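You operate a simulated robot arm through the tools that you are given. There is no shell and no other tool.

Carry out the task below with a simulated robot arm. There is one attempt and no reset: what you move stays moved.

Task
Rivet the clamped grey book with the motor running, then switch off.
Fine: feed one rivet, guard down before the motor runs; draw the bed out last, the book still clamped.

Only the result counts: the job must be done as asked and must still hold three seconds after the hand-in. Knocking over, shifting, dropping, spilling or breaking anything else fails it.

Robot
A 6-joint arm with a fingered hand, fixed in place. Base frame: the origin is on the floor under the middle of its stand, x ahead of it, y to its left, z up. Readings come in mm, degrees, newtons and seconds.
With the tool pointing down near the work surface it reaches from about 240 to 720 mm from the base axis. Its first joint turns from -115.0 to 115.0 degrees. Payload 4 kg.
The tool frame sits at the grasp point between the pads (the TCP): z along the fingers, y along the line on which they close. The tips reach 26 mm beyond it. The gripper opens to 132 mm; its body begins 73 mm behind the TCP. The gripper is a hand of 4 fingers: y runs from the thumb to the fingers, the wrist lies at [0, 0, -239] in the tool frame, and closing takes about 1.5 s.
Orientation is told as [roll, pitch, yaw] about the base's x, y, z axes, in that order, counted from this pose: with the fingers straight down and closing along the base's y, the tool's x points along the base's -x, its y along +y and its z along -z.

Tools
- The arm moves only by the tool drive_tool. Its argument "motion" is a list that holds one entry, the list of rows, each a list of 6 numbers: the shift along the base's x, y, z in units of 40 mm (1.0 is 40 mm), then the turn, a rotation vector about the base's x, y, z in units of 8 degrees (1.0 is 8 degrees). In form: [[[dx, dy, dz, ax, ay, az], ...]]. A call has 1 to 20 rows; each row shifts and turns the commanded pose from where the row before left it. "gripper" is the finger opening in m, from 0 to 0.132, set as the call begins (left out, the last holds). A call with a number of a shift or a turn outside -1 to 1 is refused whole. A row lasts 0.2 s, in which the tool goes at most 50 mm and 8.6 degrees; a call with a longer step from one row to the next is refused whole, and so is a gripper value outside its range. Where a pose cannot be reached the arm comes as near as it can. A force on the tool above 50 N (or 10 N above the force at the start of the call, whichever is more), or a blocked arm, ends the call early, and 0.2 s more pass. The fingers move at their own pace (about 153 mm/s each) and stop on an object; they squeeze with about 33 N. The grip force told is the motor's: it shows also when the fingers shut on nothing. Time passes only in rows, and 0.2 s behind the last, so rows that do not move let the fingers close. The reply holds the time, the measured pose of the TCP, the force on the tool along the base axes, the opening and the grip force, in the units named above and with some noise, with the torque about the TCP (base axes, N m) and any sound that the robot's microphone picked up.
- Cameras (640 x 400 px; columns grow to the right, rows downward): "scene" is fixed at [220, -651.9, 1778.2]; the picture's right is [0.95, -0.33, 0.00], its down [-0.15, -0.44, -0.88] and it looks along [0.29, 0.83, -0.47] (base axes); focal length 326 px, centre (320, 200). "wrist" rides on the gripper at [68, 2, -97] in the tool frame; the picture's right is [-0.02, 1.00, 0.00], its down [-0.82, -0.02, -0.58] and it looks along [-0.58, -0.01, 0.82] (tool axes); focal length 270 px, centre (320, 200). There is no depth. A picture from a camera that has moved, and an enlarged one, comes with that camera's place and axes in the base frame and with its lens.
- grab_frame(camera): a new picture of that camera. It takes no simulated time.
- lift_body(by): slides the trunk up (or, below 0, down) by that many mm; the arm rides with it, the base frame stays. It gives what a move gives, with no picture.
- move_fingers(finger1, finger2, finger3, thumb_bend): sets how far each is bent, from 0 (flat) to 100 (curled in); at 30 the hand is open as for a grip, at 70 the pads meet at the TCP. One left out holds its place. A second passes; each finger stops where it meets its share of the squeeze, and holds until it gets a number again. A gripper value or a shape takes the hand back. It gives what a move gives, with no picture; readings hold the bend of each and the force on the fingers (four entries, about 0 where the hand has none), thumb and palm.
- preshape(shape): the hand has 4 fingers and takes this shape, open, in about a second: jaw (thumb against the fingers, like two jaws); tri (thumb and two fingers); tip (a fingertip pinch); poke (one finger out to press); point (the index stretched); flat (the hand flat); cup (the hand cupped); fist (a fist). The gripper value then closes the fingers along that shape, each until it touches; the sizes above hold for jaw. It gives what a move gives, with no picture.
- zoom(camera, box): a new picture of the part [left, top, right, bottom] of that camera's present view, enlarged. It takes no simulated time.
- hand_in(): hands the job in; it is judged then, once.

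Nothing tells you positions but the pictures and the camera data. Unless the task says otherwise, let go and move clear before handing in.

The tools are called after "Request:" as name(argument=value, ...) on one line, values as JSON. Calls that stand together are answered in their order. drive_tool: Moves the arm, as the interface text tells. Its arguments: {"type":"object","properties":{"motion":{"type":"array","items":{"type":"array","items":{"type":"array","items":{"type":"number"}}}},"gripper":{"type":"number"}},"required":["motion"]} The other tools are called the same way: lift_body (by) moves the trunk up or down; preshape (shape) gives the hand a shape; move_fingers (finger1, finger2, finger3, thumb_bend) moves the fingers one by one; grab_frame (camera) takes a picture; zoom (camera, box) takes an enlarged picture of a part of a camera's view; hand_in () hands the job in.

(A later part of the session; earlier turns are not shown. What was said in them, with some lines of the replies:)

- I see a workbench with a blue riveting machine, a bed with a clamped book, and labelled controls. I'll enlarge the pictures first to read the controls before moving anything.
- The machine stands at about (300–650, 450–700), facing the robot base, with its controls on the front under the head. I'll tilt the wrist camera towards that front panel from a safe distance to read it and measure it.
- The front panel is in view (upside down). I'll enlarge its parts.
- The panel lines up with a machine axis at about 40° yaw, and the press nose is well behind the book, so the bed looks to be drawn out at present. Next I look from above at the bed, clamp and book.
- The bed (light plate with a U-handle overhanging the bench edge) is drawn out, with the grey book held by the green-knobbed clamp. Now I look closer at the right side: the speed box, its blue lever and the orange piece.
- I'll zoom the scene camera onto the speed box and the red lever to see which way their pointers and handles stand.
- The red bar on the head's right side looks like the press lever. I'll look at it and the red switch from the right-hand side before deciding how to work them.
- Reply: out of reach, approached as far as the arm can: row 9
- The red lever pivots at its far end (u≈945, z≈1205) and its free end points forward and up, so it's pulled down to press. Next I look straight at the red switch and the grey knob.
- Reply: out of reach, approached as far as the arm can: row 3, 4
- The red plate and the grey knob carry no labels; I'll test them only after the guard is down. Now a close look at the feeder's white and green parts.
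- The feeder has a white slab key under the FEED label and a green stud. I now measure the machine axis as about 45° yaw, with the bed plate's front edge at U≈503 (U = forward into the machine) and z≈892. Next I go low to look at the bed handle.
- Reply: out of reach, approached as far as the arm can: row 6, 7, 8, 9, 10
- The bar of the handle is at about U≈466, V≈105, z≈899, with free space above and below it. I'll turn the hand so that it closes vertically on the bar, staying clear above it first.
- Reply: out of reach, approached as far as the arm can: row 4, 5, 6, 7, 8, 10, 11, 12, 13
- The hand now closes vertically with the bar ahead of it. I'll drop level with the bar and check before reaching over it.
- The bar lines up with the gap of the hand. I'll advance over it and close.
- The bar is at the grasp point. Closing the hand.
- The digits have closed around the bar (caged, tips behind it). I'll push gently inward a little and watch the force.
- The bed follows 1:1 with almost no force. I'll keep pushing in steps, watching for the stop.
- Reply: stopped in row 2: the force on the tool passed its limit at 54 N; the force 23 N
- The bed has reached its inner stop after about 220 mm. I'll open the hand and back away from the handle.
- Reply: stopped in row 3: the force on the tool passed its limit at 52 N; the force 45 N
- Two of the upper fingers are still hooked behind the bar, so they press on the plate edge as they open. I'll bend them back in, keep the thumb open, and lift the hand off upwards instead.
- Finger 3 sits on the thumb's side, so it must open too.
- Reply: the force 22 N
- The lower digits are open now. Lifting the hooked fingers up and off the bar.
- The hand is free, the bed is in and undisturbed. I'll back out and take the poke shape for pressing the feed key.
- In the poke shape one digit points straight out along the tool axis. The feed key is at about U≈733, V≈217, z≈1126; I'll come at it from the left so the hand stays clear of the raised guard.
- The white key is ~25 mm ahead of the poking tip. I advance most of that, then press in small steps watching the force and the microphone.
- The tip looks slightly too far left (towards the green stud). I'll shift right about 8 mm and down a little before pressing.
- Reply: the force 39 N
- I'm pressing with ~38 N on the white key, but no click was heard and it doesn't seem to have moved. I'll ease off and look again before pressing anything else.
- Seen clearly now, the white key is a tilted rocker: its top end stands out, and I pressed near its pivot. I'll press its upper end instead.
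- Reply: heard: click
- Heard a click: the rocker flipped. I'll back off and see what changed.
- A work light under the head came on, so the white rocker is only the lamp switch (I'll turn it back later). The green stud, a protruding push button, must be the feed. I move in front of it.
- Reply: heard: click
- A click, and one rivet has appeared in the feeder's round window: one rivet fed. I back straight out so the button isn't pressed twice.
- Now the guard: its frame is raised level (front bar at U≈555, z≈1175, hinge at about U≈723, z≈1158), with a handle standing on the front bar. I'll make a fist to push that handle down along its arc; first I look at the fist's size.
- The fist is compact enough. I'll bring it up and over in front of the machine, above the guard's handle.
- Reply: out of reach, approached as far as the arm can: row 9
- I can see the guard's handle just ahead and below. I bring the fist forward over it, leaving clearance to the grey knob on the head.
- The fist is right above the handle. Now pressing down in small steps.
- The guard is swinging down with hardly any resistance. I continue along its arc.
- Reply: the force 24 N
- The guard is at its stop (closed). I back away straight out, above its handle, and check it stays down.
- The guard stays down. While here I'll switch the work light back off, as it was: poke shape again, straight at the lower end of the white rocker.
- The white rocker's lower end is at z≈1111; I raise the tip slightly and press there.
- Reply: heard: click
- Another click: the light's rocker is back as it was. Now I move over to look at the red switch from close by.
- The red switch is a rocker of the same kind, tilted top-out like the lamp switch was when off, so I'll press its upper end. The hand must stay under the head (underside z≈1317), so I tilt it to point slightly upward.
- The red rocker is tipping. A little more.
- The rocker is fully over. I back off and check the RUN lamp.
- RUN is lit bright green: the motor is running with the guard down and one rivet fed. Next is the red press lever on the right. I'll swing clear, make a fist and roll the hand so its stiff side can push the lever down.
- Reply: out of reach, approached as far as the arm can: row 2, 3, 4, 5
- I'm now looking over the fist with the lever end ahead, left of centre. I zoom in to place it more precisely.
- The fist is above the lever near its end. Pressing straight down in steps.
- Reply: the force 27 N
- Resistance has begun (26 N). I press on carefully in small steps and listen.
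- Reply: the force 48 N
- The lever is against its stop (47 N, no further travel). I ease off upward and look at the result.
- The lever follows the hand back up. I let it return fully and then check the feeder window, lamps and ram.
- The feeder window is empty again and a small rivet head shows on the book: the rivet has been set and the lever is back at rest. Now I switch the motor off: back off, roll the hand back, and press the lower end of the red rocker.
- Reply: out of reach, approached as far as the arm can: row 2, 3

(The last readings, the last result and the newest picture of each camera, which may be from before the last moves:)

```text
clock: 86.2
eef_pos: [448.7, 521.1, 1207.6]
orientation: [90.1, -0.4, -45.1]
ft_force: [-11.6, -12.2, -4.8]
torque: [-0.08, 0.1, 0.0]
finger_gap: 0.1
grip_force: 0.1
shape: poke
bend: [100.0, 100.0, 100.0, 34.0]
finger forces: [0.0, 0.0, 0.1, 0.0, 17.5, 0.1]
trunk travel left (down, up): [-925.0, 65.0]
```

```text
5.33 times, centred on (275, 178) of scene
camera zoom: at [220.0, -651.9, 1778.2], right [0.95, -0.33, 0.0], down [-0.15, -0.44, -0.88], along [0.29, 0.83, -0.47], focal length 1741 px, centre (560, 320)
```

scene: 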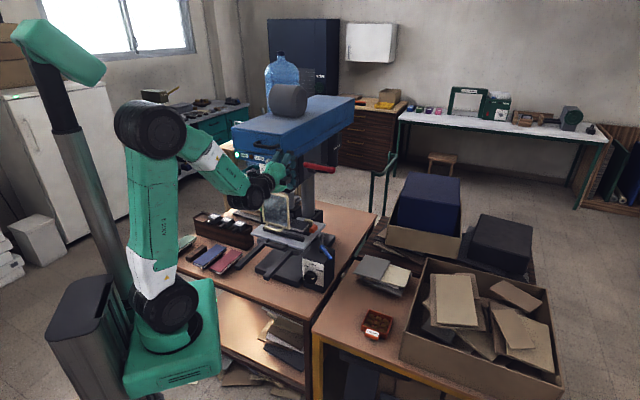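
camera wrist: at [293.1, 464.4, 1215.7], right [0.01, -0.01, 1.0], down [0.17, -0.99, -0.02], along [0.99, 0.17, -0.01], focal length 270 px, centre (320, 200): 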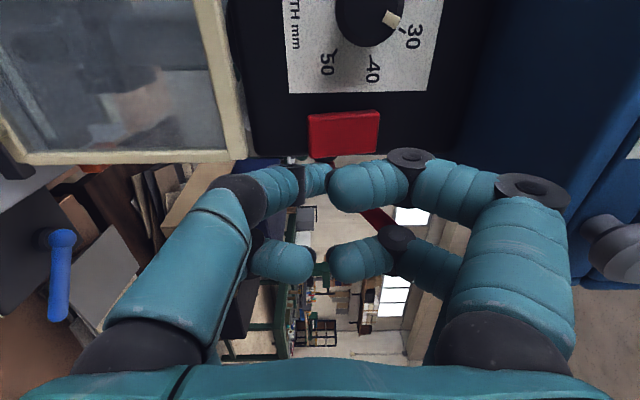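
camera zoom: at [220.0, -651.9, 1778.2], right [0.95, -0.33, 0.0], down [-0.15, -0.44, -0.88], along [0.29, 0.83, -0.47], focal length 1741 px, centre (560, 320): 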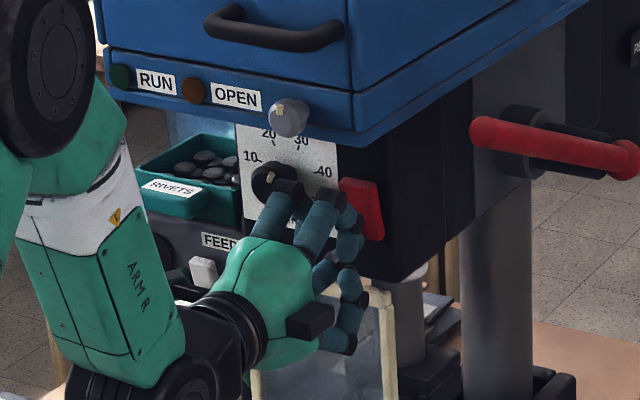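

RUN is dark again: the motor is off. I back off and check whether the clamp on the bed clears the lowered guard before drawing the bed out.

Request:
drive_tool(motion=[[[-0.3, -0.3, 0, 0, 0, 0], [-0.7, -0.7, -0.2, 0, 0, 0], [-0.7, -0.7, -0.5, 0, 0, 0], [-0.7, -0.7, -0.5, 0, 0, 0], [-0.6, -0.6, -0.5, 0, 0, 0], [-0.4, 0.4, -0.8, 0, 0, 0], [-0.4, 0.4, -0.8, 0, 0, 0], [-0.4, 0.4, -0.8, 0, 0, 0]]])

Request:
grab_frame(camera="wrist")

Request:
zoom(camera="scene", box=[230, 180, 330, 255])

Request:
zoom(camera="wrist", box=[0, 20, 320, 220])

```text
clock: 88.0
eef_pos: [285.7, 466.7, 1042.9]
orientation: [90.1, -0.4, -45.0]
ft_force: [-1.0, 0.7, -0.8]
torque: [-0.03, 0.03, -0.02]
finger_gap: 0.1
grip_force: 0.0
shape: poke
bend: [100.0, 100.0, 100.0, 34.0]
finger forces: [0.1, 0.1, 0.0, 0.0, 0.0, 0.0]
out of reach, approached as far as the arm can: row 5
trunk travel left (down, up): [-925.0, 65.0]
```

```text
taken
camera wrist: at [169.9, 446.0, 1042.7], right [0.01, -0.02, 1.0], down [0.17, -0.99, -0.02], along [0.99, 0.17, -0.01], focal length 270 px, centre (320, 200)
```

wrist: 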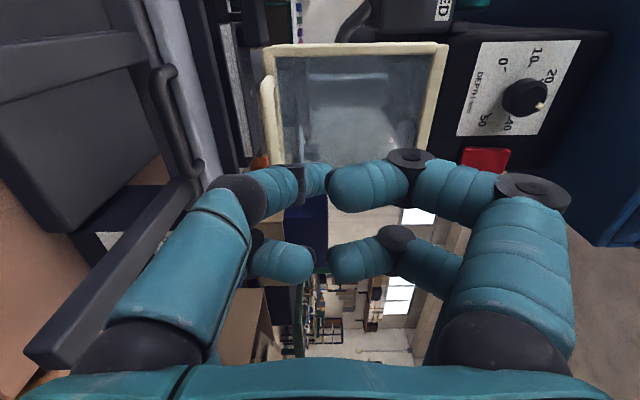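

```text
5.33 times, centred on (280, 218) of scene
camera zoom: at [220.0, -651.9, 1778.2], right [0.95, -0.33, 0.0], down [-0.15, -0.44, -0.88], along [0.29, 0.83, -0.47], focal length 1741 px, centre (533, 107)
```

zoom: 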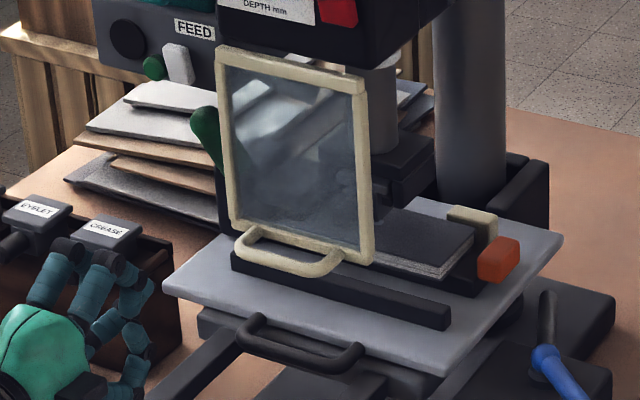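

```text
2.00 times, centred on (160, 120) of wrist
camera zoom: at [169.9, 446.0, 1042.7], right [0.01, -0.02, 1.0], down [0.17, -0.99, -0.02], along [0.99, 0.17, -0.01], focal length 541 px, centre (640, 360)
```

zoom: 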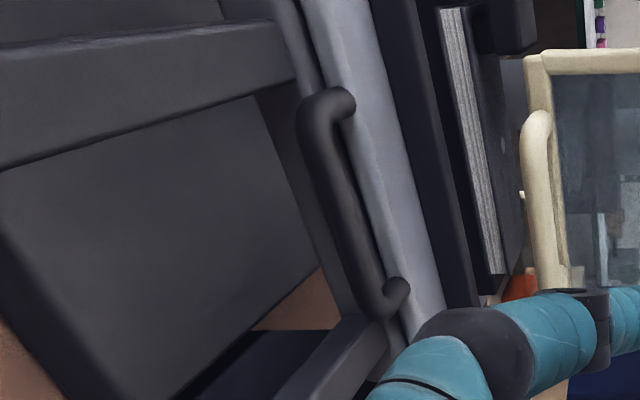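

The motor is off and the guard's lower edge (z≈985–990) looks just above the clamp arm (z≈978). The bed handle is at U≈682, z≈899, right under the guard's own handle, so I must reach it level and low. I check the rails below it first.

Request:
zoom(camera="scene", box=[240, 215, 320, 275])

Request:
zoom(camera="wrist", box=[0, 0, 240, 180])

```text
6.67 times, centred on (280, 245) of scene
camera zoom: at [220.0, -651.9, 1778.2], right [0.95, -0.33, 0.0], down [-0.15, -0.44, -0.88], along [0.29, 0.83, -0.47], focal length 2177 px, centre (587, -100)
```

zoom: 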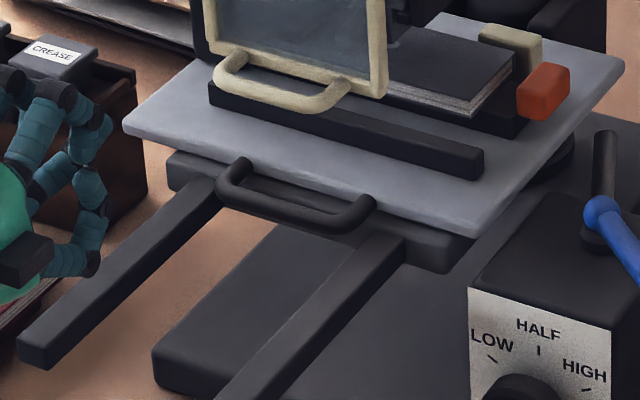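

```text
2.22 times, centred on (120, 90) of wrist
camera zoom: at [169.9, 446.0, 1042.7], right [0.01, -0.02, 1.0], down [0.17, -0.99, -0.02], along [0.99, 0.17, -0.01], focal length 601 px, centre (764, 444)
```

zoom: 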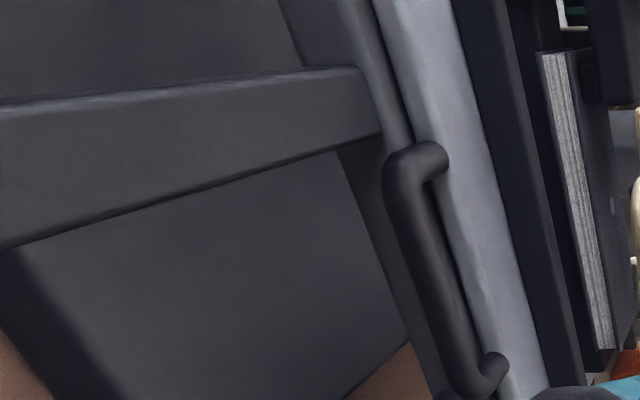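

Two fixed rails run beside the handle but the middle is free. I take the jaw shape, half open, tilt the hand slightly so its camera stays above the rail, and come in level with the handle.

Request:
preshape(shape="jaw")

Request:
drive_tool(motion=[[[0, 0, 0, -0.53, 0.53, 0], [0, 0, 0, -0.53, 0.53, 0], [0, 0, 0, -0.53, 0.53, 0], [0.331, 0.181, -0.9, 0, 0, 0], [0.331, 0.181, -0.9, 0, 0, 0], [0.331, 0.181, -0.9, 0, 0, 0], [0.331, 0.181, -0.88, 0, 0, 0]]], gripper=0.07)

Request:
grab_frame(camera="wrist")

Request:
zoom(camera="scene", box=[210, 190, 320, 275])

```text
clock: 88.9
eef_pos: [285.9, 464.9, 1042.9]
orientation: [90.2, -0.3, -45.0]
ft_force: [0.7, 0.1, 0.4]
torque: [0.0, -0.03, 0.01]
finger_gap: 131.7
grip_force: 0.1
shape: jaw
bend: [30.0, 30.0, 30.0, 30.0]
finger forces: [0.0, 0.0, 0.0, 0.0, 0.0, 0.0]
trunk travel left (down, up): [-925.0, 65.0]
```

```text
clock: 90.5
eef_pos: [342.6, 493.4, 892.8]
orientation: [72.3, -0.4, -44.9]
ft_force: [1.0, 0.0, 0.4]
torque: [0.0, -0.02, -0.05]
finger_gap: 70.3
grip_force: 0.1
shape: jaw
bend: [72.0, 72.0, 72.0, 70.0]
finger forces: [0.1, 0.0, 0.0, 0.0, 0.0, 0.1]
trunk travel left (down, up): [-925.0, 65.0]
```

```text
taken
camera wrist: at [230.9, 476.6, 923.8], right [0.23, 0.2, 0.95], down [0.19, -0.97, 0.16], along [0.96, 0.14, -0.26], focal length 270 px, centre (320, 200)
```

wrist: 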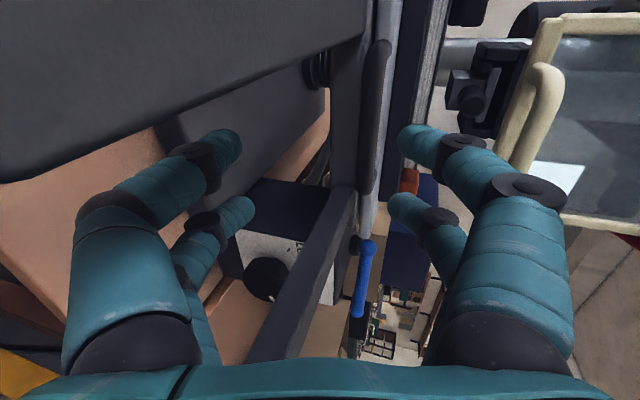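

```text
4.71 times, centred on (265, 232) of scene
camera zoom: at [220.0, -651.9, 1778.2], right [0.95, -0.33, 0.0], down [-0.15, -0.44, -0.88], along [0.29, 0.83, -0.47], focal length 1536 px, centre (579, 47)
```

zoom: 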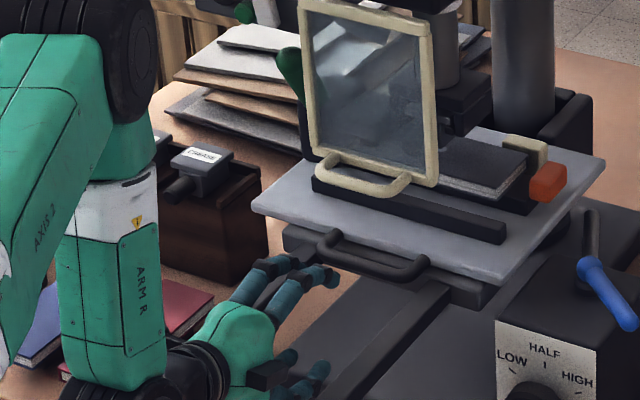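

Request:
drive_tool(motion=[[[0.38, 0.42, 0.03, 0, 0, 0], [0.38, 0.42, 0.03, 0, 0, 0], [0.38, 0.42, 0, 0, 0, 0]]])

Request:
grab_frame(camera="wrist")

Request:
zoom(camera="scene", box=[210, 190, 320, 275])

```text
clock: 91.3
eef_pos: [385.8, 544.1, 897.7]
orientation: [72.2, -0.4, -44.9]
ft_force: [0.1, 0.4, 0.1]
torque: [-0.02, 0.04, 0.0]
finger_gap: 70.7
grip_force: 0.1
shape: jaw
bend: [72.0, 72.0, 72.0, 70.0]
finger forces: [0.0, 0.1, 0.0, 0.0, 0.0, 0.0]
trunk travel left (down, up): [-925.0, 65.0]
```

```text
taken
camera wrist: at [273.6, 528.1, 929.8], right [0.23, 0.2, 0.95], down [0.19, -0.97, 0.16], along [0.96, 0.14, -0.26], focal length 270 px, centre (320, 200)
```

wrist: 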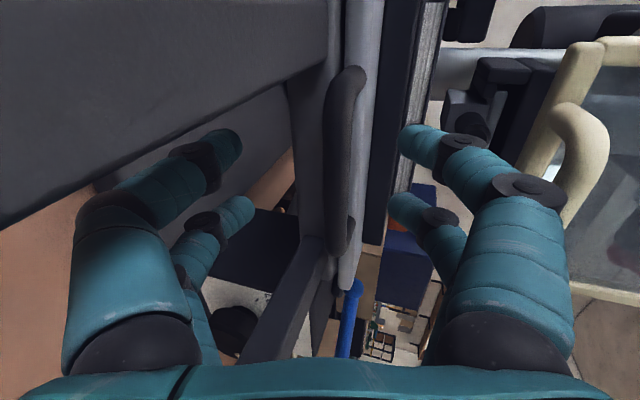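

```text
4.71 times, centred on (265, 232) of scene
camera zoom: at [220.0, -651.9, 1778.2], right [0.95, -0.33, 0.0], down [-0.15, -0.44, -0.88], along [0.29, 0.83, -0.47], focal length 1536 px, centre (579, 47)
```

zoom: 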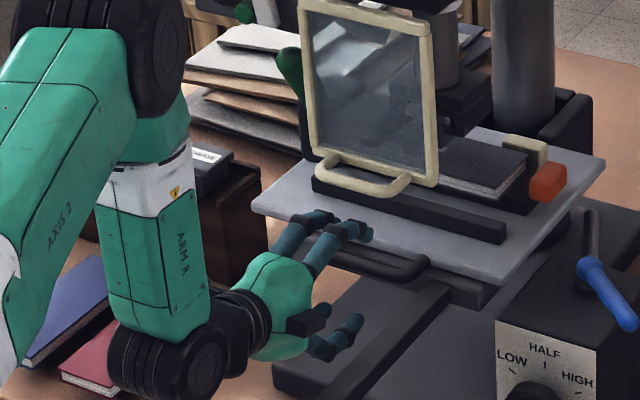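

Request:
drive_tool(motion=[[[0.225, 0.225, 0, 0, 0, 0], [0.225, 0.225, 0, 0, 0, 0]]])

Request:
grab_frame(camera="wrist")

Request:
zoom(camera="scene", box=[230, 190, 320, 260])

```text
clock: 91.9
eef_pos: [402.5, 564.1, 895.5]
orientation: [72.2, -0.4, -44.9]
ft_force: [-0.2, 0.3, -0.3]
torque: [-0.01, -0.02, 0.01]
finger_gap: 70.6
grip_force: 0.0
shape: jaw
bend: [72.0, 72.0, 72.0, 70.0]
finger forces: [0.0, 0.0, 0.0, 0.0, 0.0, 0.0]
trunk travel left (down, up): [-925.0, 65.0]
```

```text
taken
camera wrist: at [291.1, 547.5, 927.5], right [0.23, 0.2, 0.95], down [0.19, -0.97, 0.16], along [0.96, 0.14, -0.26], focal length 270 px, centre (320, 200)
```

wrist: 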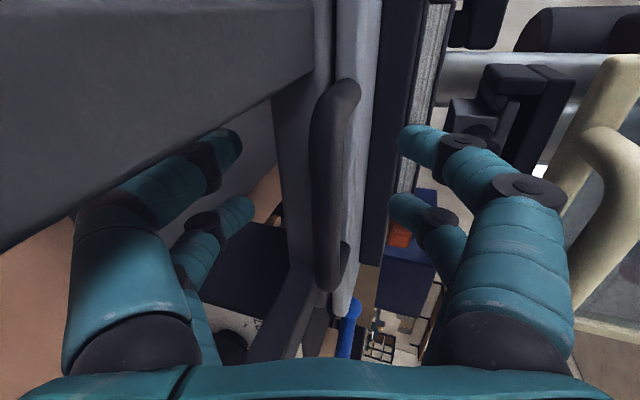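

```text
5.71 times, centred on (275, 225) of scene
camera zoom: at [220.0, -651.9, 1778.2], right [0.95, -0.33, 0.0], down [-0.15, -0.44, -0.88], along [0.29, 0.83, -0.47], focal length 1866 px, centre (577, 57)
```

zoom: 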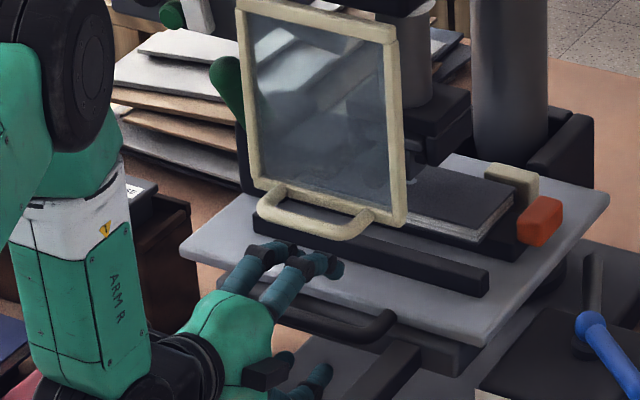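

The bar is between the digits. Closing.

Request:
drive_tool(motion=[[[0, 0, 0.1, 0, 0, 0], [0, 0, 0, 0, 0, 0], [0, 0, 0, 0, 0, 0], [0, 0, 0, 0, 0, 0], [0, 0, 0, 0, 0, 0], [0, 0, 0, 0, 0, 0]]], gripper=0)

Request:
grab_frame(camera="wrist")

Request:
zoom(camera="scene", box=[230, 190, 320, 260])

```text
clock: 93.3
eef_pos: [402.2, 565.0, 899.7]
orientation: [72.3, -0.3, -44.9]
ft_force: [2.2, 2.3, -2.4]
torque: [-0.03, -0.05, -0.08]
finger_gap: 0.0
grip_force: 33.0
shape: jaw
bend: [65.0, 63.0, 63.0, 71.0]
finger forces: [0.1, 0.0, 0.0, 0.0, 0.1, 0.0]
trunk travel left (down, up): [-925.0, 65.0]
```

```text
taken
camera wrist: at [291.2, 547.6, 931.0], right [0.23, 0.2, 0.95], down [0.19, -0.97, 0.16], along [0.96, 0.14, -0.26], focal length 270 px, centre (320, 200)
```

wrist: 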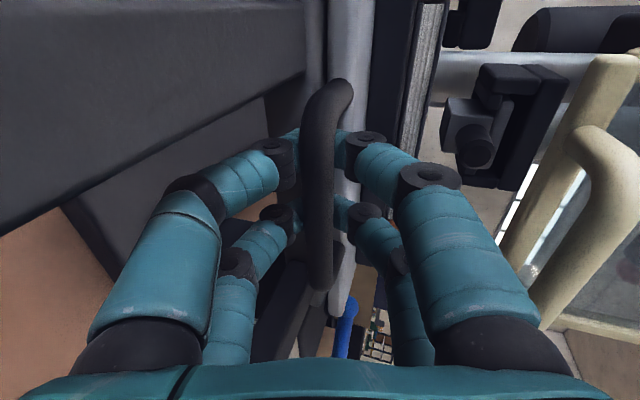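

```text
5.71 times, centred on (275, 225) of scene
camera zoom: at [220.0, -651.9, 1778.2], right [0.95, -0.33, 0.0], down [-0.15, -0.44, -0.88], along [0.29, 0.83, -0.47], focal length 1866 px, centre (577, 57)
```

zoom: 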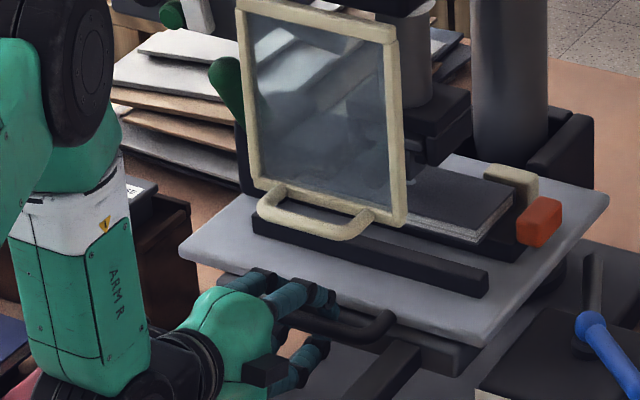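

The bar is caged again. Now drawing the bed out slowly, watching the guard and clamp.

Request:
drive_tool(motion=[[[-0.177, -0.177, 0, 0, 0, 0], [-0.177, -0.177, 0, 0, 0, 0], [-0.177, -0.177, 0, 0, 0, 0], [-0.177, -0.177, 0, 0, 0, 0]]])

Request:
zoom(camera="scene", box=[220, 180, 320, 260])

Request:
grab_frame(camera="wrist")

```text
clock: 94.3
eef_pos: [375.2, 533.8, 900.7]
orientation: [72.1, -0.4, -44.8]
ft_force: [-3.4, 4.5, -6.0]
torque: [-0.11, -0.01, 0.01]
finger_gap: 0.0
grip_force: 32.6
shape: jaw
bend: [65.0, 63.0, 63.0, 71.0]
finger forces: [0.0, 0.0, 0.0, 0.0, 0.1, 0.0]
trunk travel left (down, up): [-925.0, 65.0]
```

```text
5.00 times, centred on (270, 220) of scene
camera zoom: at [220.0, -651.9, 1778.2], right [0.95, -0.33, 0.0], down [-0.15, -0.44, -0.88], along [0.29, 0.83, -0.47], focal length 1633 px, centre (570, 100)
```

zoom: 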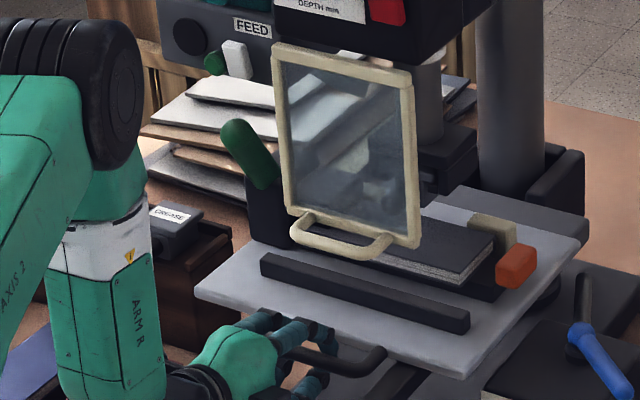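

```text
taken
camera wrist: at [263.0, 517.7, 931.9], right [0.23, 0.2, 0.95], down [0.19, -0.97, 0.16], along [0.96, 0.14, -0.26], focal length 270 px, centre (320, 200)
```

wrist: 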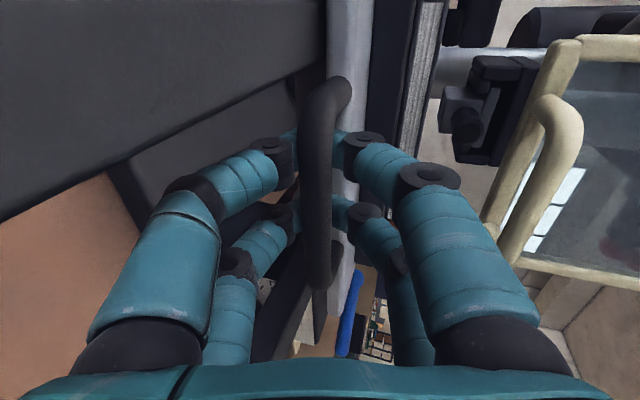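

Request:
drive_tool(motion=[[[-0.177, -0.172, 0, 0, 0, 0], [-0.177, -0.172, 0, 0, 0, 0], [-0.177, -0.172, 0, 0, 0, 0], [-0.177, -0.172, 0, 0, 0, 0], [-0.177, -0.172, 0, 0, 0, 0]]])

Request:
zoom(camera="scene", box=[220, 180, 320, 260])

Request:
grab_frame(camera="wrist")

```text
clock: 95.5
eef_pos: [341.7, 499.9, 900.9]
orientation: [72.2, -0.5, -44.9]
ft_force: [-0.6, 2.5, -4.7]
torque: [-0.1, -0.02, -0.05]
finger_gap: 0.1
grip_force: 33.2
shape: jaw
bend: [65.0, 63.0, 63.0, 71.0]
finger forces: [0.0, 0.1, 0.0, 0.0, 0.0, 0.1]
trunk travel left (down, up): [-925.0, 65.0]
```

```text
5.00 times, centred on (270, 220) of scene
camera zoom: at [220.0, -651.9, 1778.2], right [0.95, -0.33, 0.0], down [-0.15, -0.44, -0.88], along [0.29, 0.83, -0.47], focal length 1633 px, centre (570, 100)
```

zoom: 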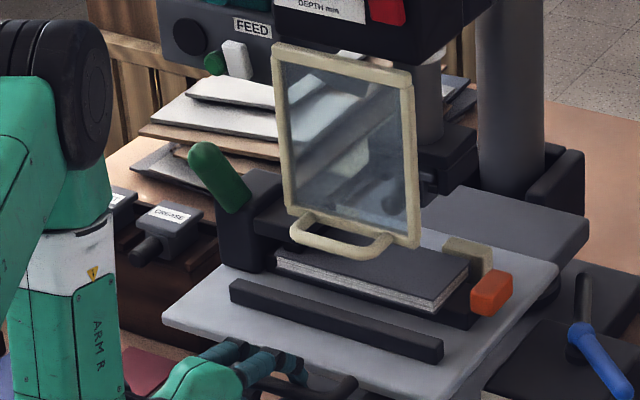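

```text
taken
camera wrist: at [229.2, 484.6, 931.8], right [0.23, 0.2, 0.95], down [0.18, -0.97, 0.16], along [0.96, 0.14, -0.26], focal length 270 px, centre (320, 200)
```

wrist: 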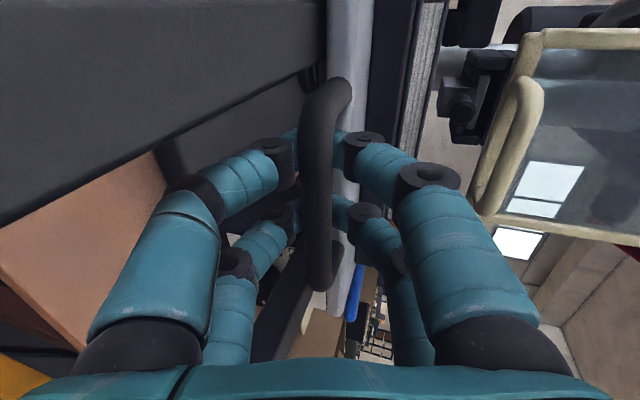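

The clamp passes under the guard without touching. Continuing, tilting the hand a little to stay within reach.

Request:
drive_tool(motion=[[[-0.177, -0.172, 0, -0.12, 0.12, 0], [-0.177, -0.172, 0, -0.12, 0.12, 0], [-0.177, -0.172, 0, -0.12, 0.12, 0], [-0.177, -0.172, 0, -0.12, 0.12, 0], [-0.177, -0.172, 0, -0.12, 0.12, 0]]])

Request:
zoom(camera="scene", box=[210, 180, 320, 270])

```text
clock: 96.7
eef_pos: [305.0, 465.3, 901.5]
orientation: [65.4, -0.5, -44.8]
ft_force: [2.1, 0.4, -3.8]
torque: [-0.02, -0.02, -0.02]
finger_gap: 0.0
grip_force: 32.8
shape: jaw
bend: [65.0, 63.0, 63.0, 71.0]
finger forces: [0.0, 0.1, 0.0, 0.1, 0.1, 0.0]
trunk travel left (down, up): [-925.0, 65.0]
```

```text
4.44 times, centred on (265, 225) of scene
camera zoom: at [220.0, -651.9, 1778.2], right [0.95, -0.33, 0.0], down [-0.15, -0.44, -0.88], along [0.29, 0.83, -0.47], focal length 1451 px, centre (564, 89)
```

zoom: 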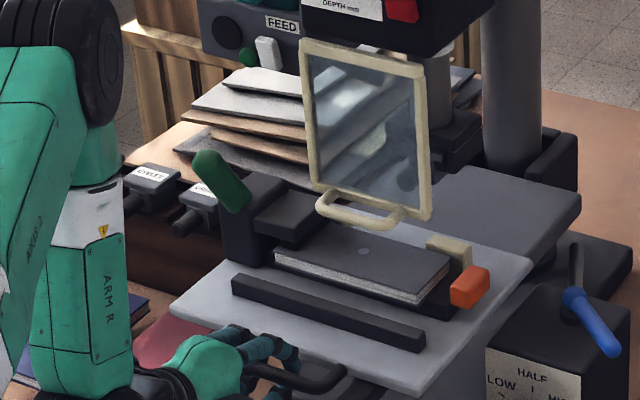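

A rivet head is visible on the grey book, still clamped. I keep drawing until the bed is fully out.

Request:
drive_tool(motion=[[[-0.177, -0.175, 0, 0, 0, 0], [-0.177, -0.175, 0, 0, 0, 0], [-0.177, -0.175, 0, 0, 0, 0], [-0.177, -0.175, 0, 0, 0, 0], [-0.177, -0.175, 0, 0, 0, 0]]])

Request:
zoom(camera="scene", box=[200, 190, 320, 280])

```text
clock: 97.9
eef_pos: [270.7, 431.0, 901.3]
orientation: [65.4, -0.4, -44.8]
ft_force: [-0.4, 1.4, -3.1]
torque: [-0.03, -0.04, -0.03]
finger_gap: 0.0
grip_force: 33.1
shape: jaw
bend: [65.0, 63.0, 63.0, 71.0]
finger forces: [0.0, 0.1, 0.0, 0.1, 0.0, 0.1]
trunk travel left (down, up): [-925.0, 65.0]
```

```text
4.44 times, centred on (260, 235) of scene
camera zoom: at [220.0, -651.9, 1778.2], right [0.95, -0.33, 0.0], down [-0.15, -0.44, -0.88], along [0.29, 0.83, -0.47], focal length 1451 px, centre (587, 44)
```

zoom: 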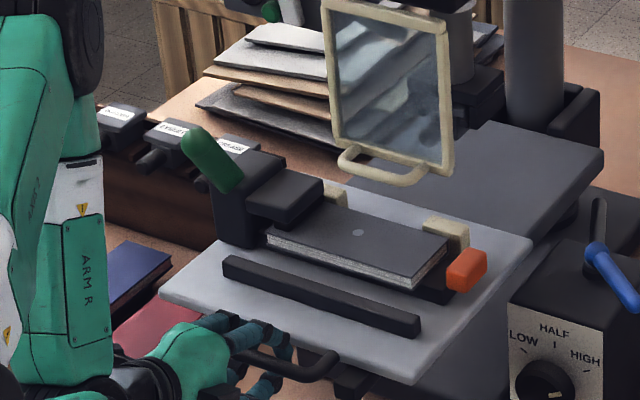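

Request:
drive_tool(motion=[[[-0.17, -0.17, 0, 0, 0, 0], [-0.17, -0.17, 0, 0, 0, 0], [-0.12, -0.12, 0, 0, 0, 0], [-0.06, -0.06, 0, 0, 0, 0]]])

Request:
zoom(camera="scene", box=[190, 200, 310, 285])

Request:
grab_frame(camera="wrist")

```text
clock: 98.9
eef_pos: [250.1, 410.2, 902.9]
orientation: [65.2, -0.4, -45.0]
ft_force: [1.4, 3.2, -10.2]
torque: [-0.09, -0.08, -0.04]
finger_gap: 0.0
grip_force: 33.1
shape: jaw
bend: [65.0, 63.0, 63.0, 69.0]
finger forces: [0.0, 0.0, 0.0, 0.0, 0.1, 0.0]
trunk travel left (down, up): [-925.0, 65.0]
```

```text
4.71 times, centred on (250, 242) of scene
camera zoom: at [220.0, -651.9, 1778.2], right [0.95, -0.33, 0.0], down [-0.15, -0.44, -0.88], along [0.29, 0.83, -0.47], focal length 1536 px, centre (649, 0)
```

zoom: 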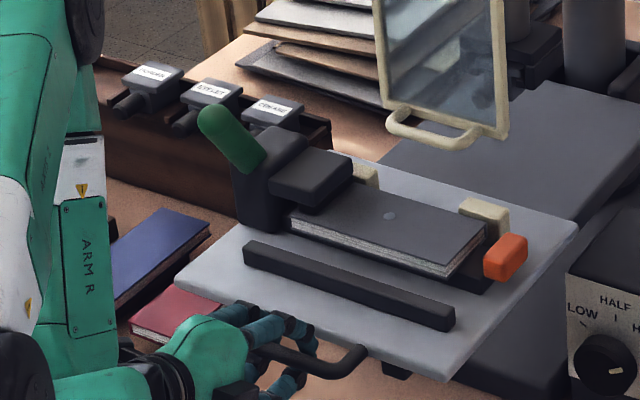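

```text
taken
camera wrist: at [141.4, 396.9, 943.5], right [0.31, 0.28, 0.91], down [0.2, -0.95, 0.23], along [0.93, 0.11, -0.35], focal length 270 px, centre (320, 200)
```

wrist: 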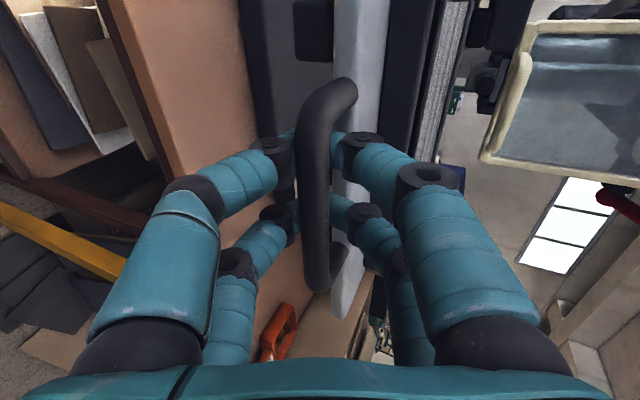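

The bed plate is back at its starting place within a few millimetres. A gentle last pull to make sure it is fully out.

Request:
drive_tool(motion=[[[-0.05, -0.05, 0, 0, 0, 0], [-0.05, -0.05, 0, 0, 0, 0], [-0.05, -0.05, 0, 0, 0, 0]]])

Request:
zoom(camera="scene", box=[190, 200, 310, 285])

```text
clock: 99.7
eef_pos: [247.2, 407.7, 900.5]
orientation: [65.5, -0.2, -44.9]
ft_force: [34.1, 32.1, -12.4]
torque: [-0.05, -0.24, -0.61]
finger_gap: 0.2
grip_force: 32.9
shape: jaw
bend: [63.0, 64.0, 62.0, 69.0]
finger forces: [37.7, 0.0, 0.0, 0.0, 33.3, 0.1]
trunk travel left (down, up): [-925.0, 65.0]
```

```text
4.71 times, centred on (250, 242) of scene
camera zoom: at [220.0, -651.9, 1778.2], right [0.95, -0.33, 0.0], down [-0.15, -0.44, -0.88], along [0.29, 0.83, -0.47], focal length 1536 px, centre (649, 0)
```

zoom: 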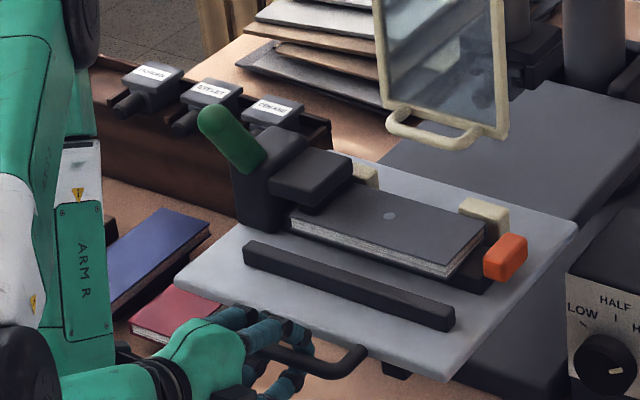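

The bed is at its outer stop. I relieve the pull, open the lower digits and lift the hooked fingers off the handle as before.

Request:
drive_tool(motion=[[[0.09, 0.09, 0, 0, 0, 0], [0, 0, 0, 0, 0, 0]]])

Request:
move_fingers(finger1=70, finger2=70, finger3=25, thumb_bend=25)

Request:
grab_frame(camera="wrist")

```text
clock: 100.3
eef_pos: [247.3, 408.9, 901.3]
orientation: [65.2, -0.3, -44.8]
ft_force: [12.8, 13.5, -9.4]
torque: [-0.07, -0.17, -0.24]
finger_gap: 0.1
grip_force: 33.1
shape: jaw
bend: [63.0, 65.0, 62.0, 69.0]
finger forces: [0.1, 0.1, 0.0, 0.0, 0.0, 0.1]
trunk travel left (down, up): [-925.0, 65.0]
```

```text
clock: 101.3
eef_pos: [246.6, 406.8, 902.0]
orientation: [65.5, -0.4, -44.8]
ft_force: [0.9, 0.3, 1.1]
torque: [0.02, -0.02, 0.0]
finger_gap: 72.3
grip_force: 0.1
shape: fingers
bend: [70.0, 70.0, 25.0, 25.0]
finger forces: [0.0, 0.0, 0.0, 0.1, 0.0, 0.0]
trunk travel left (down, up): [-925.0, 65.0]
```

```text
taken
camera wrist: at [139.1, 394.5, 943.7], right [0.31, 0.28, 0.91], down [0.2, -0.95, 0.23], along [0.93, 0.11, -0.35], focal length 270 px, centre (320, 200)
```

wrist: 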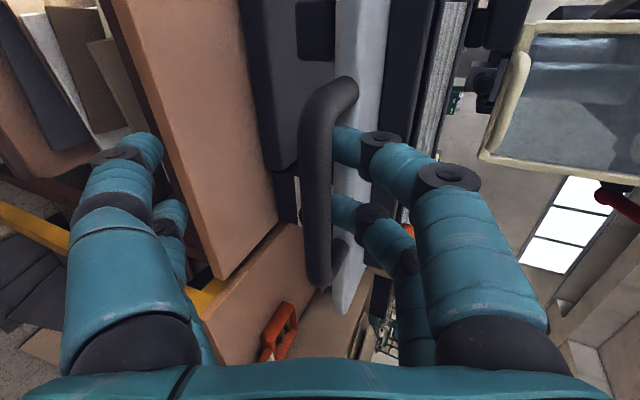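

Request:
drive_tool(motion=[[[0, 0, 0.25, 0, 0, 0], [0, 0, 0.3, 0, 0, 0], [0, 0, 0.3, 0, 0, 0], [0, 0, 0.3, 0, 0, 0]]])

Request:
grab_frame(camera="wrist")

Request:
zoom(camera="scene", box=[190, 200, 310, 285])

```text
clock: 102.3
eef_pos: [246.3, 406.8, 947.5]
orientation: [65.4, -0.3, -44.8]
ft_force: [0.6, 0.1, 0.0]
torque: [0.0, -0.02, 0.0]
finger_gap: 72.4
grip_force: 0.0
shape: fingers
bend: [70.0, 70.0, 25.0, 25.0]
finger forces: [0.0, 0.0, 0.0, 0.0, 0.0, 0.0]
trunk travel left (down, up): [-925.0, 65.0]
```

```text
taken
camera wrist: at [138.1, 393.7, 989.0], right [0.31, 0.28, 0.91], down [0.2, -0.95, 0.23], along [0.93, 0.11, -0.35], focal length 270 px, centre (320, 200)
```

wrist: 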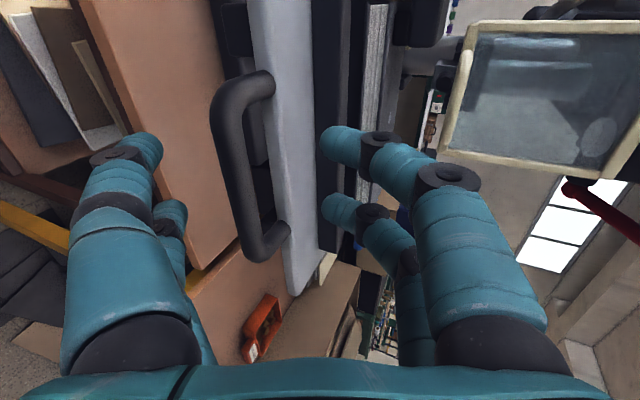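

```text
4.71 times, centred on (250, 242) of scene
camera zoom: at [220.0, -651.9, 1778.2], right [0.95, -0.33, 0.0], down [-0.15, -0.44, -0.88], along [0.29, 0.83, -0.47], focal length 1536 px, centre (649, 0)
```

zoom: 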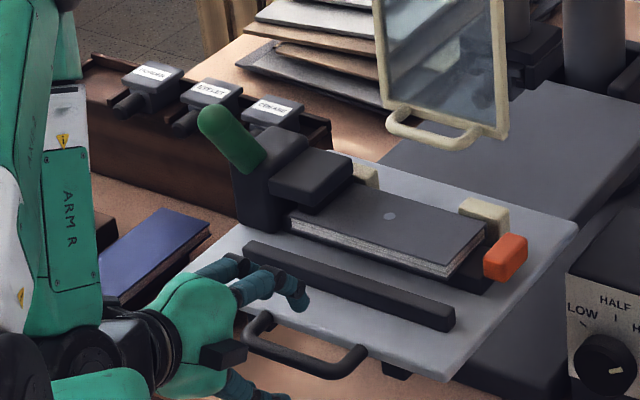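

Clear of the handle. I back off slightly, then up and away.

Request:
drive_tool(motion=[[[-0.3, -0.3, 0, 0, 0, 0], [-0.25, -0.25, 0.1, 0, 0, 0], [0, 0, 0.6, 0, 0, 0], [0, 0, 0.9, 0, 0, 0], [0, 0, 0.9, 0, 0, 0], [0, 0, 0.9, 0, 0, 0], [0, 0, 0.9, 0, 0, 0]]])

Request:
grab_frame(camera="scene")

Request:
zoom(camera="scene", box=[190, 140, 350, 290])

Request:
grab_frame(camera="wrist")

```text
clock: 103.9
eef_pos: [225.4, 433.8, 1099.8]
orientation: [65.5, -0.4, -44.8]
ft_force: [0.3, -0.1, -0.2]
torque: [0.01, -0.01, 0.01]
finger_gap: 72.2
grip_force: 0.1
shape: fingers
bend: [70.0, 70.0, 25.0, 25.0]
finger forces: [0.0, 0.1, 0.0, 0.0, 0.0, 0.0]
out of reach, approached as far as the arm can: row 3, 4, 5, 6, 7
trunk travel left (down, up): [-925.0, 65.0]
```

```text
taken
```

scene: 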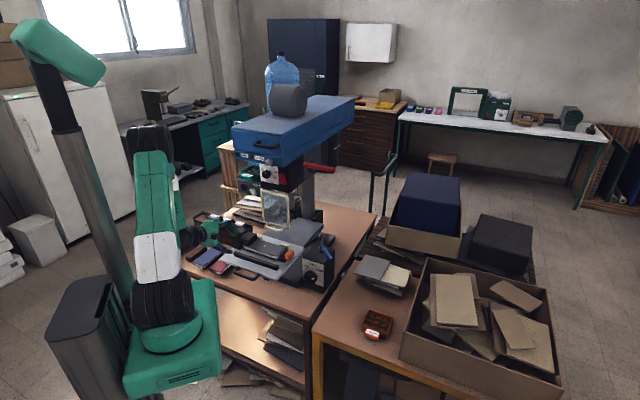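

```text
2.67 times, centred on (270, 215) of scene
camera zoom: at [220.0, -651.9, 1778.2], right [0.95, -0.33, 0.0], down [-0.15, -0.44, -0.88], along [0.29, 0.83, -0.47], focal length 871 px, centre (453, 160)
```

zoom: 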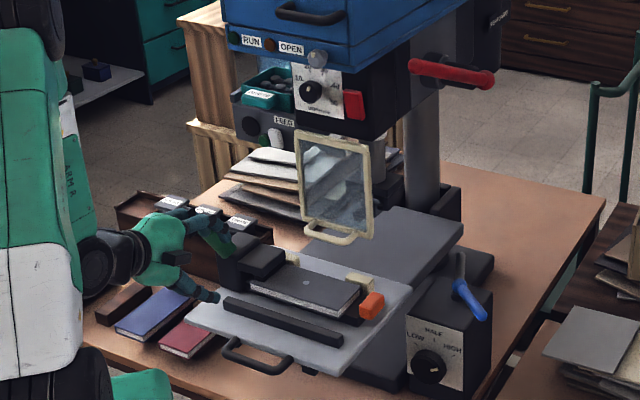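

```text
taken
camera wrist: at [116.3, 421.2, 1142.0], right [0.31, 0.28, 0.91], down [0.2, -0.95, 0.23], along [0.93, 0.11, -0.35], focal length 270 px, centre (320, 200)
```

wrist: 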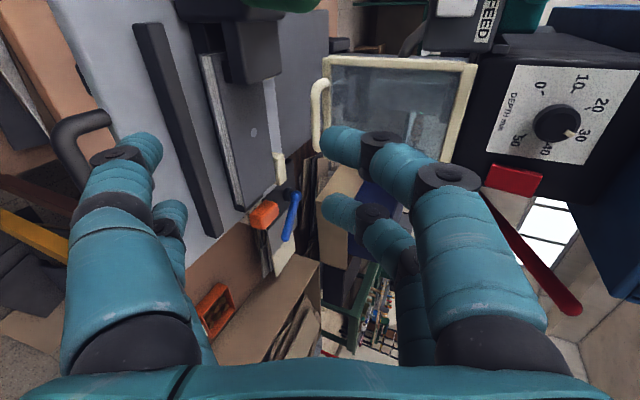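

Bed out, book clamped and riveted, RUN dark, light off, lever up, guard down. I move the arm well clear and take a last look.

Request:
drive_tool(motion=[[[-0.1, -0.1, 0.9, 0, 0, 0], [0, 0, 0.9, 0, 0, 0], [0, 0, 0.9, 0, 0, 0], [0, 0, 0.9, 0, 0, 0], [0, 0, 0.9, 0, 0, 0]]], gripper=0.1)

Request:
zoom(camera="scene", box=[190, 140, 350, 290])

Request:
zoom(camera="scene", box=[230, 145, 320, 205])

Request:
zoom(camera="scene", box=[205, 210, 305, 280])

Request:
grab_frame(camera="wrist")

```text
clock: 105.1
eef_pos: [220.3, 430.4, 1281.5]
orientation: [65.4, -0.3, -44.8]
ft_force: [0.0, -0.7, 1.3]
torque: [0.0, -0.01, 0.03]
finger_gap: 100.0
grip_force: 0.1
shape: jaw
bend: [63.0, 63.0, 63.0, 50.0]
finger forces: [0.0, 0.0, 0.0, 0.1, 0.0, 0.0]
out of reach, approached as far as the arm can: row 1
trunk travel left (down, up): [-925.0, 65.0]
```

```text
2.67 times, centred on (270, 215) of scene
camera zoom: at [220.0, -651.9, 1778.2], right [0.95, -0.33, 0.0], down [-0.15, -0.44, -0.88], along [0.29, 0.83, -0.47], focal length 871 px, centre (453, 160)
```

zoom: 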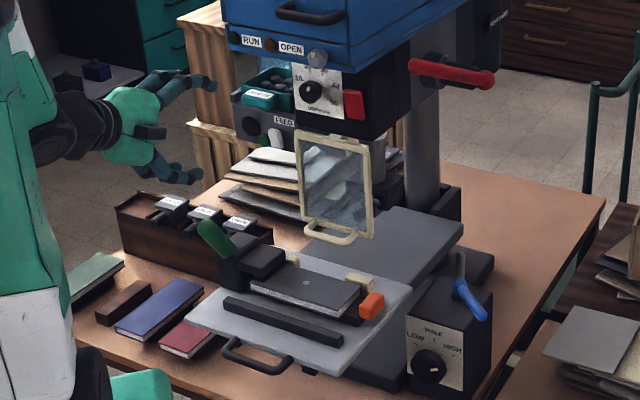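

```text
6.67 times, centred on (275, 175) of scene
camera zoom: at [220.0, -651.9, 1778.2], right [0.95, -0.33, 0.0], down [-0.15, -0.44, -0.88], along [0.29, 0.83, -0.47], focal length 2177 px, centre (620, 367)
```

zoom: 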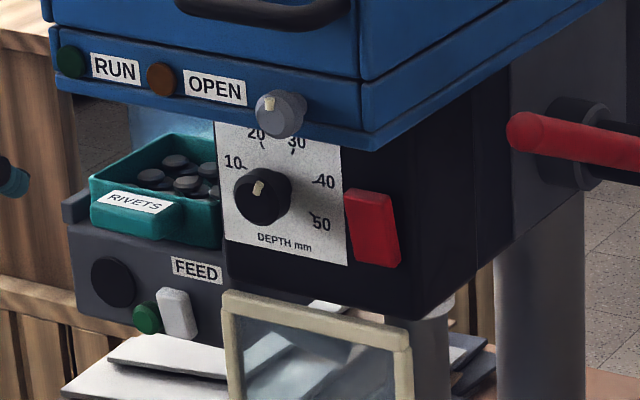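

```text
5.71 times, centred on (255, 245) of scene
camera zoom: at [220.0, -651.9, 1778.2], right [0.95, -0.33, 0.0], down [-0.15, -0.44, -0.88], along [0.29, 0.83, -0.47], focal length 1866 px, centre (691, -57)
```

zoom: 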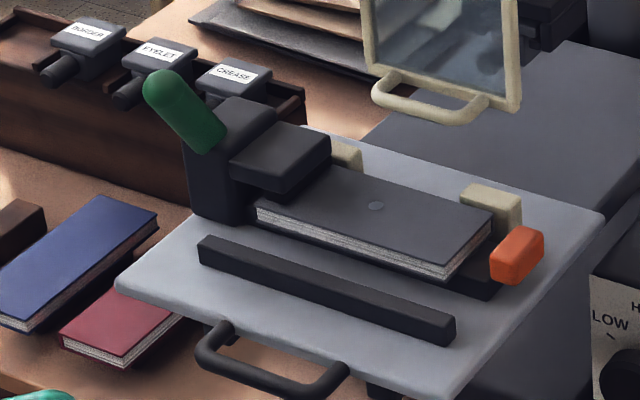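

```text
taken
camera wrist: at [111.9, 417.6, 1322.9], right [0.31, 0.28, 0.91], down [0.2, -0.95, 0.23], along [0.93, 0.11, -0.35], focal length 270 px, centre (320, 200)
```

wrist: 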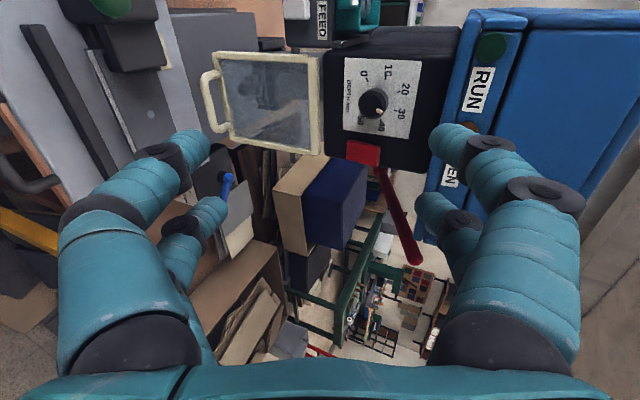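

The grey book is still clamped on the drawn-out bed with one rivet set in it. RUN is dark, the work light is off, the feeder window is empty, the guard is down, the lever is at rest and the arm is clear, so I'm handing in.

Request:
hand_in()

```text
The job is handed in.
```

The grey book is riveted and I've handed the job in; it hasn't reported a verdict. It's still clamped, on the drawn-out bed.

1. **Bed in:** I pushed the bed in to its stop.
2. **Feed:** I fed one rivet with the green button. It appeared in the feeder's round window.
3. **Guard:** I lowered the guard to its stop before starting the motor.
4. **Rivet:** I started the motor with the red switch and the RUN lamp lit. I pulled the red lever down to its stop. The feeder window then emptied, and one rivet head shows on the book.
5. **Switch off:** I pressed the lower end of the red switch and the RUN lamp went dark.
6. **Bed out:** I drew the bed out last, to its outer stop.

- **Work light:** I first took the white switch beside FEED for the feed control. It turned on the work light, so I switched it back off.
- **Left as is:** The guard is still down. I didn't touch the depth dial, speed knob, grey knob or blue lever.
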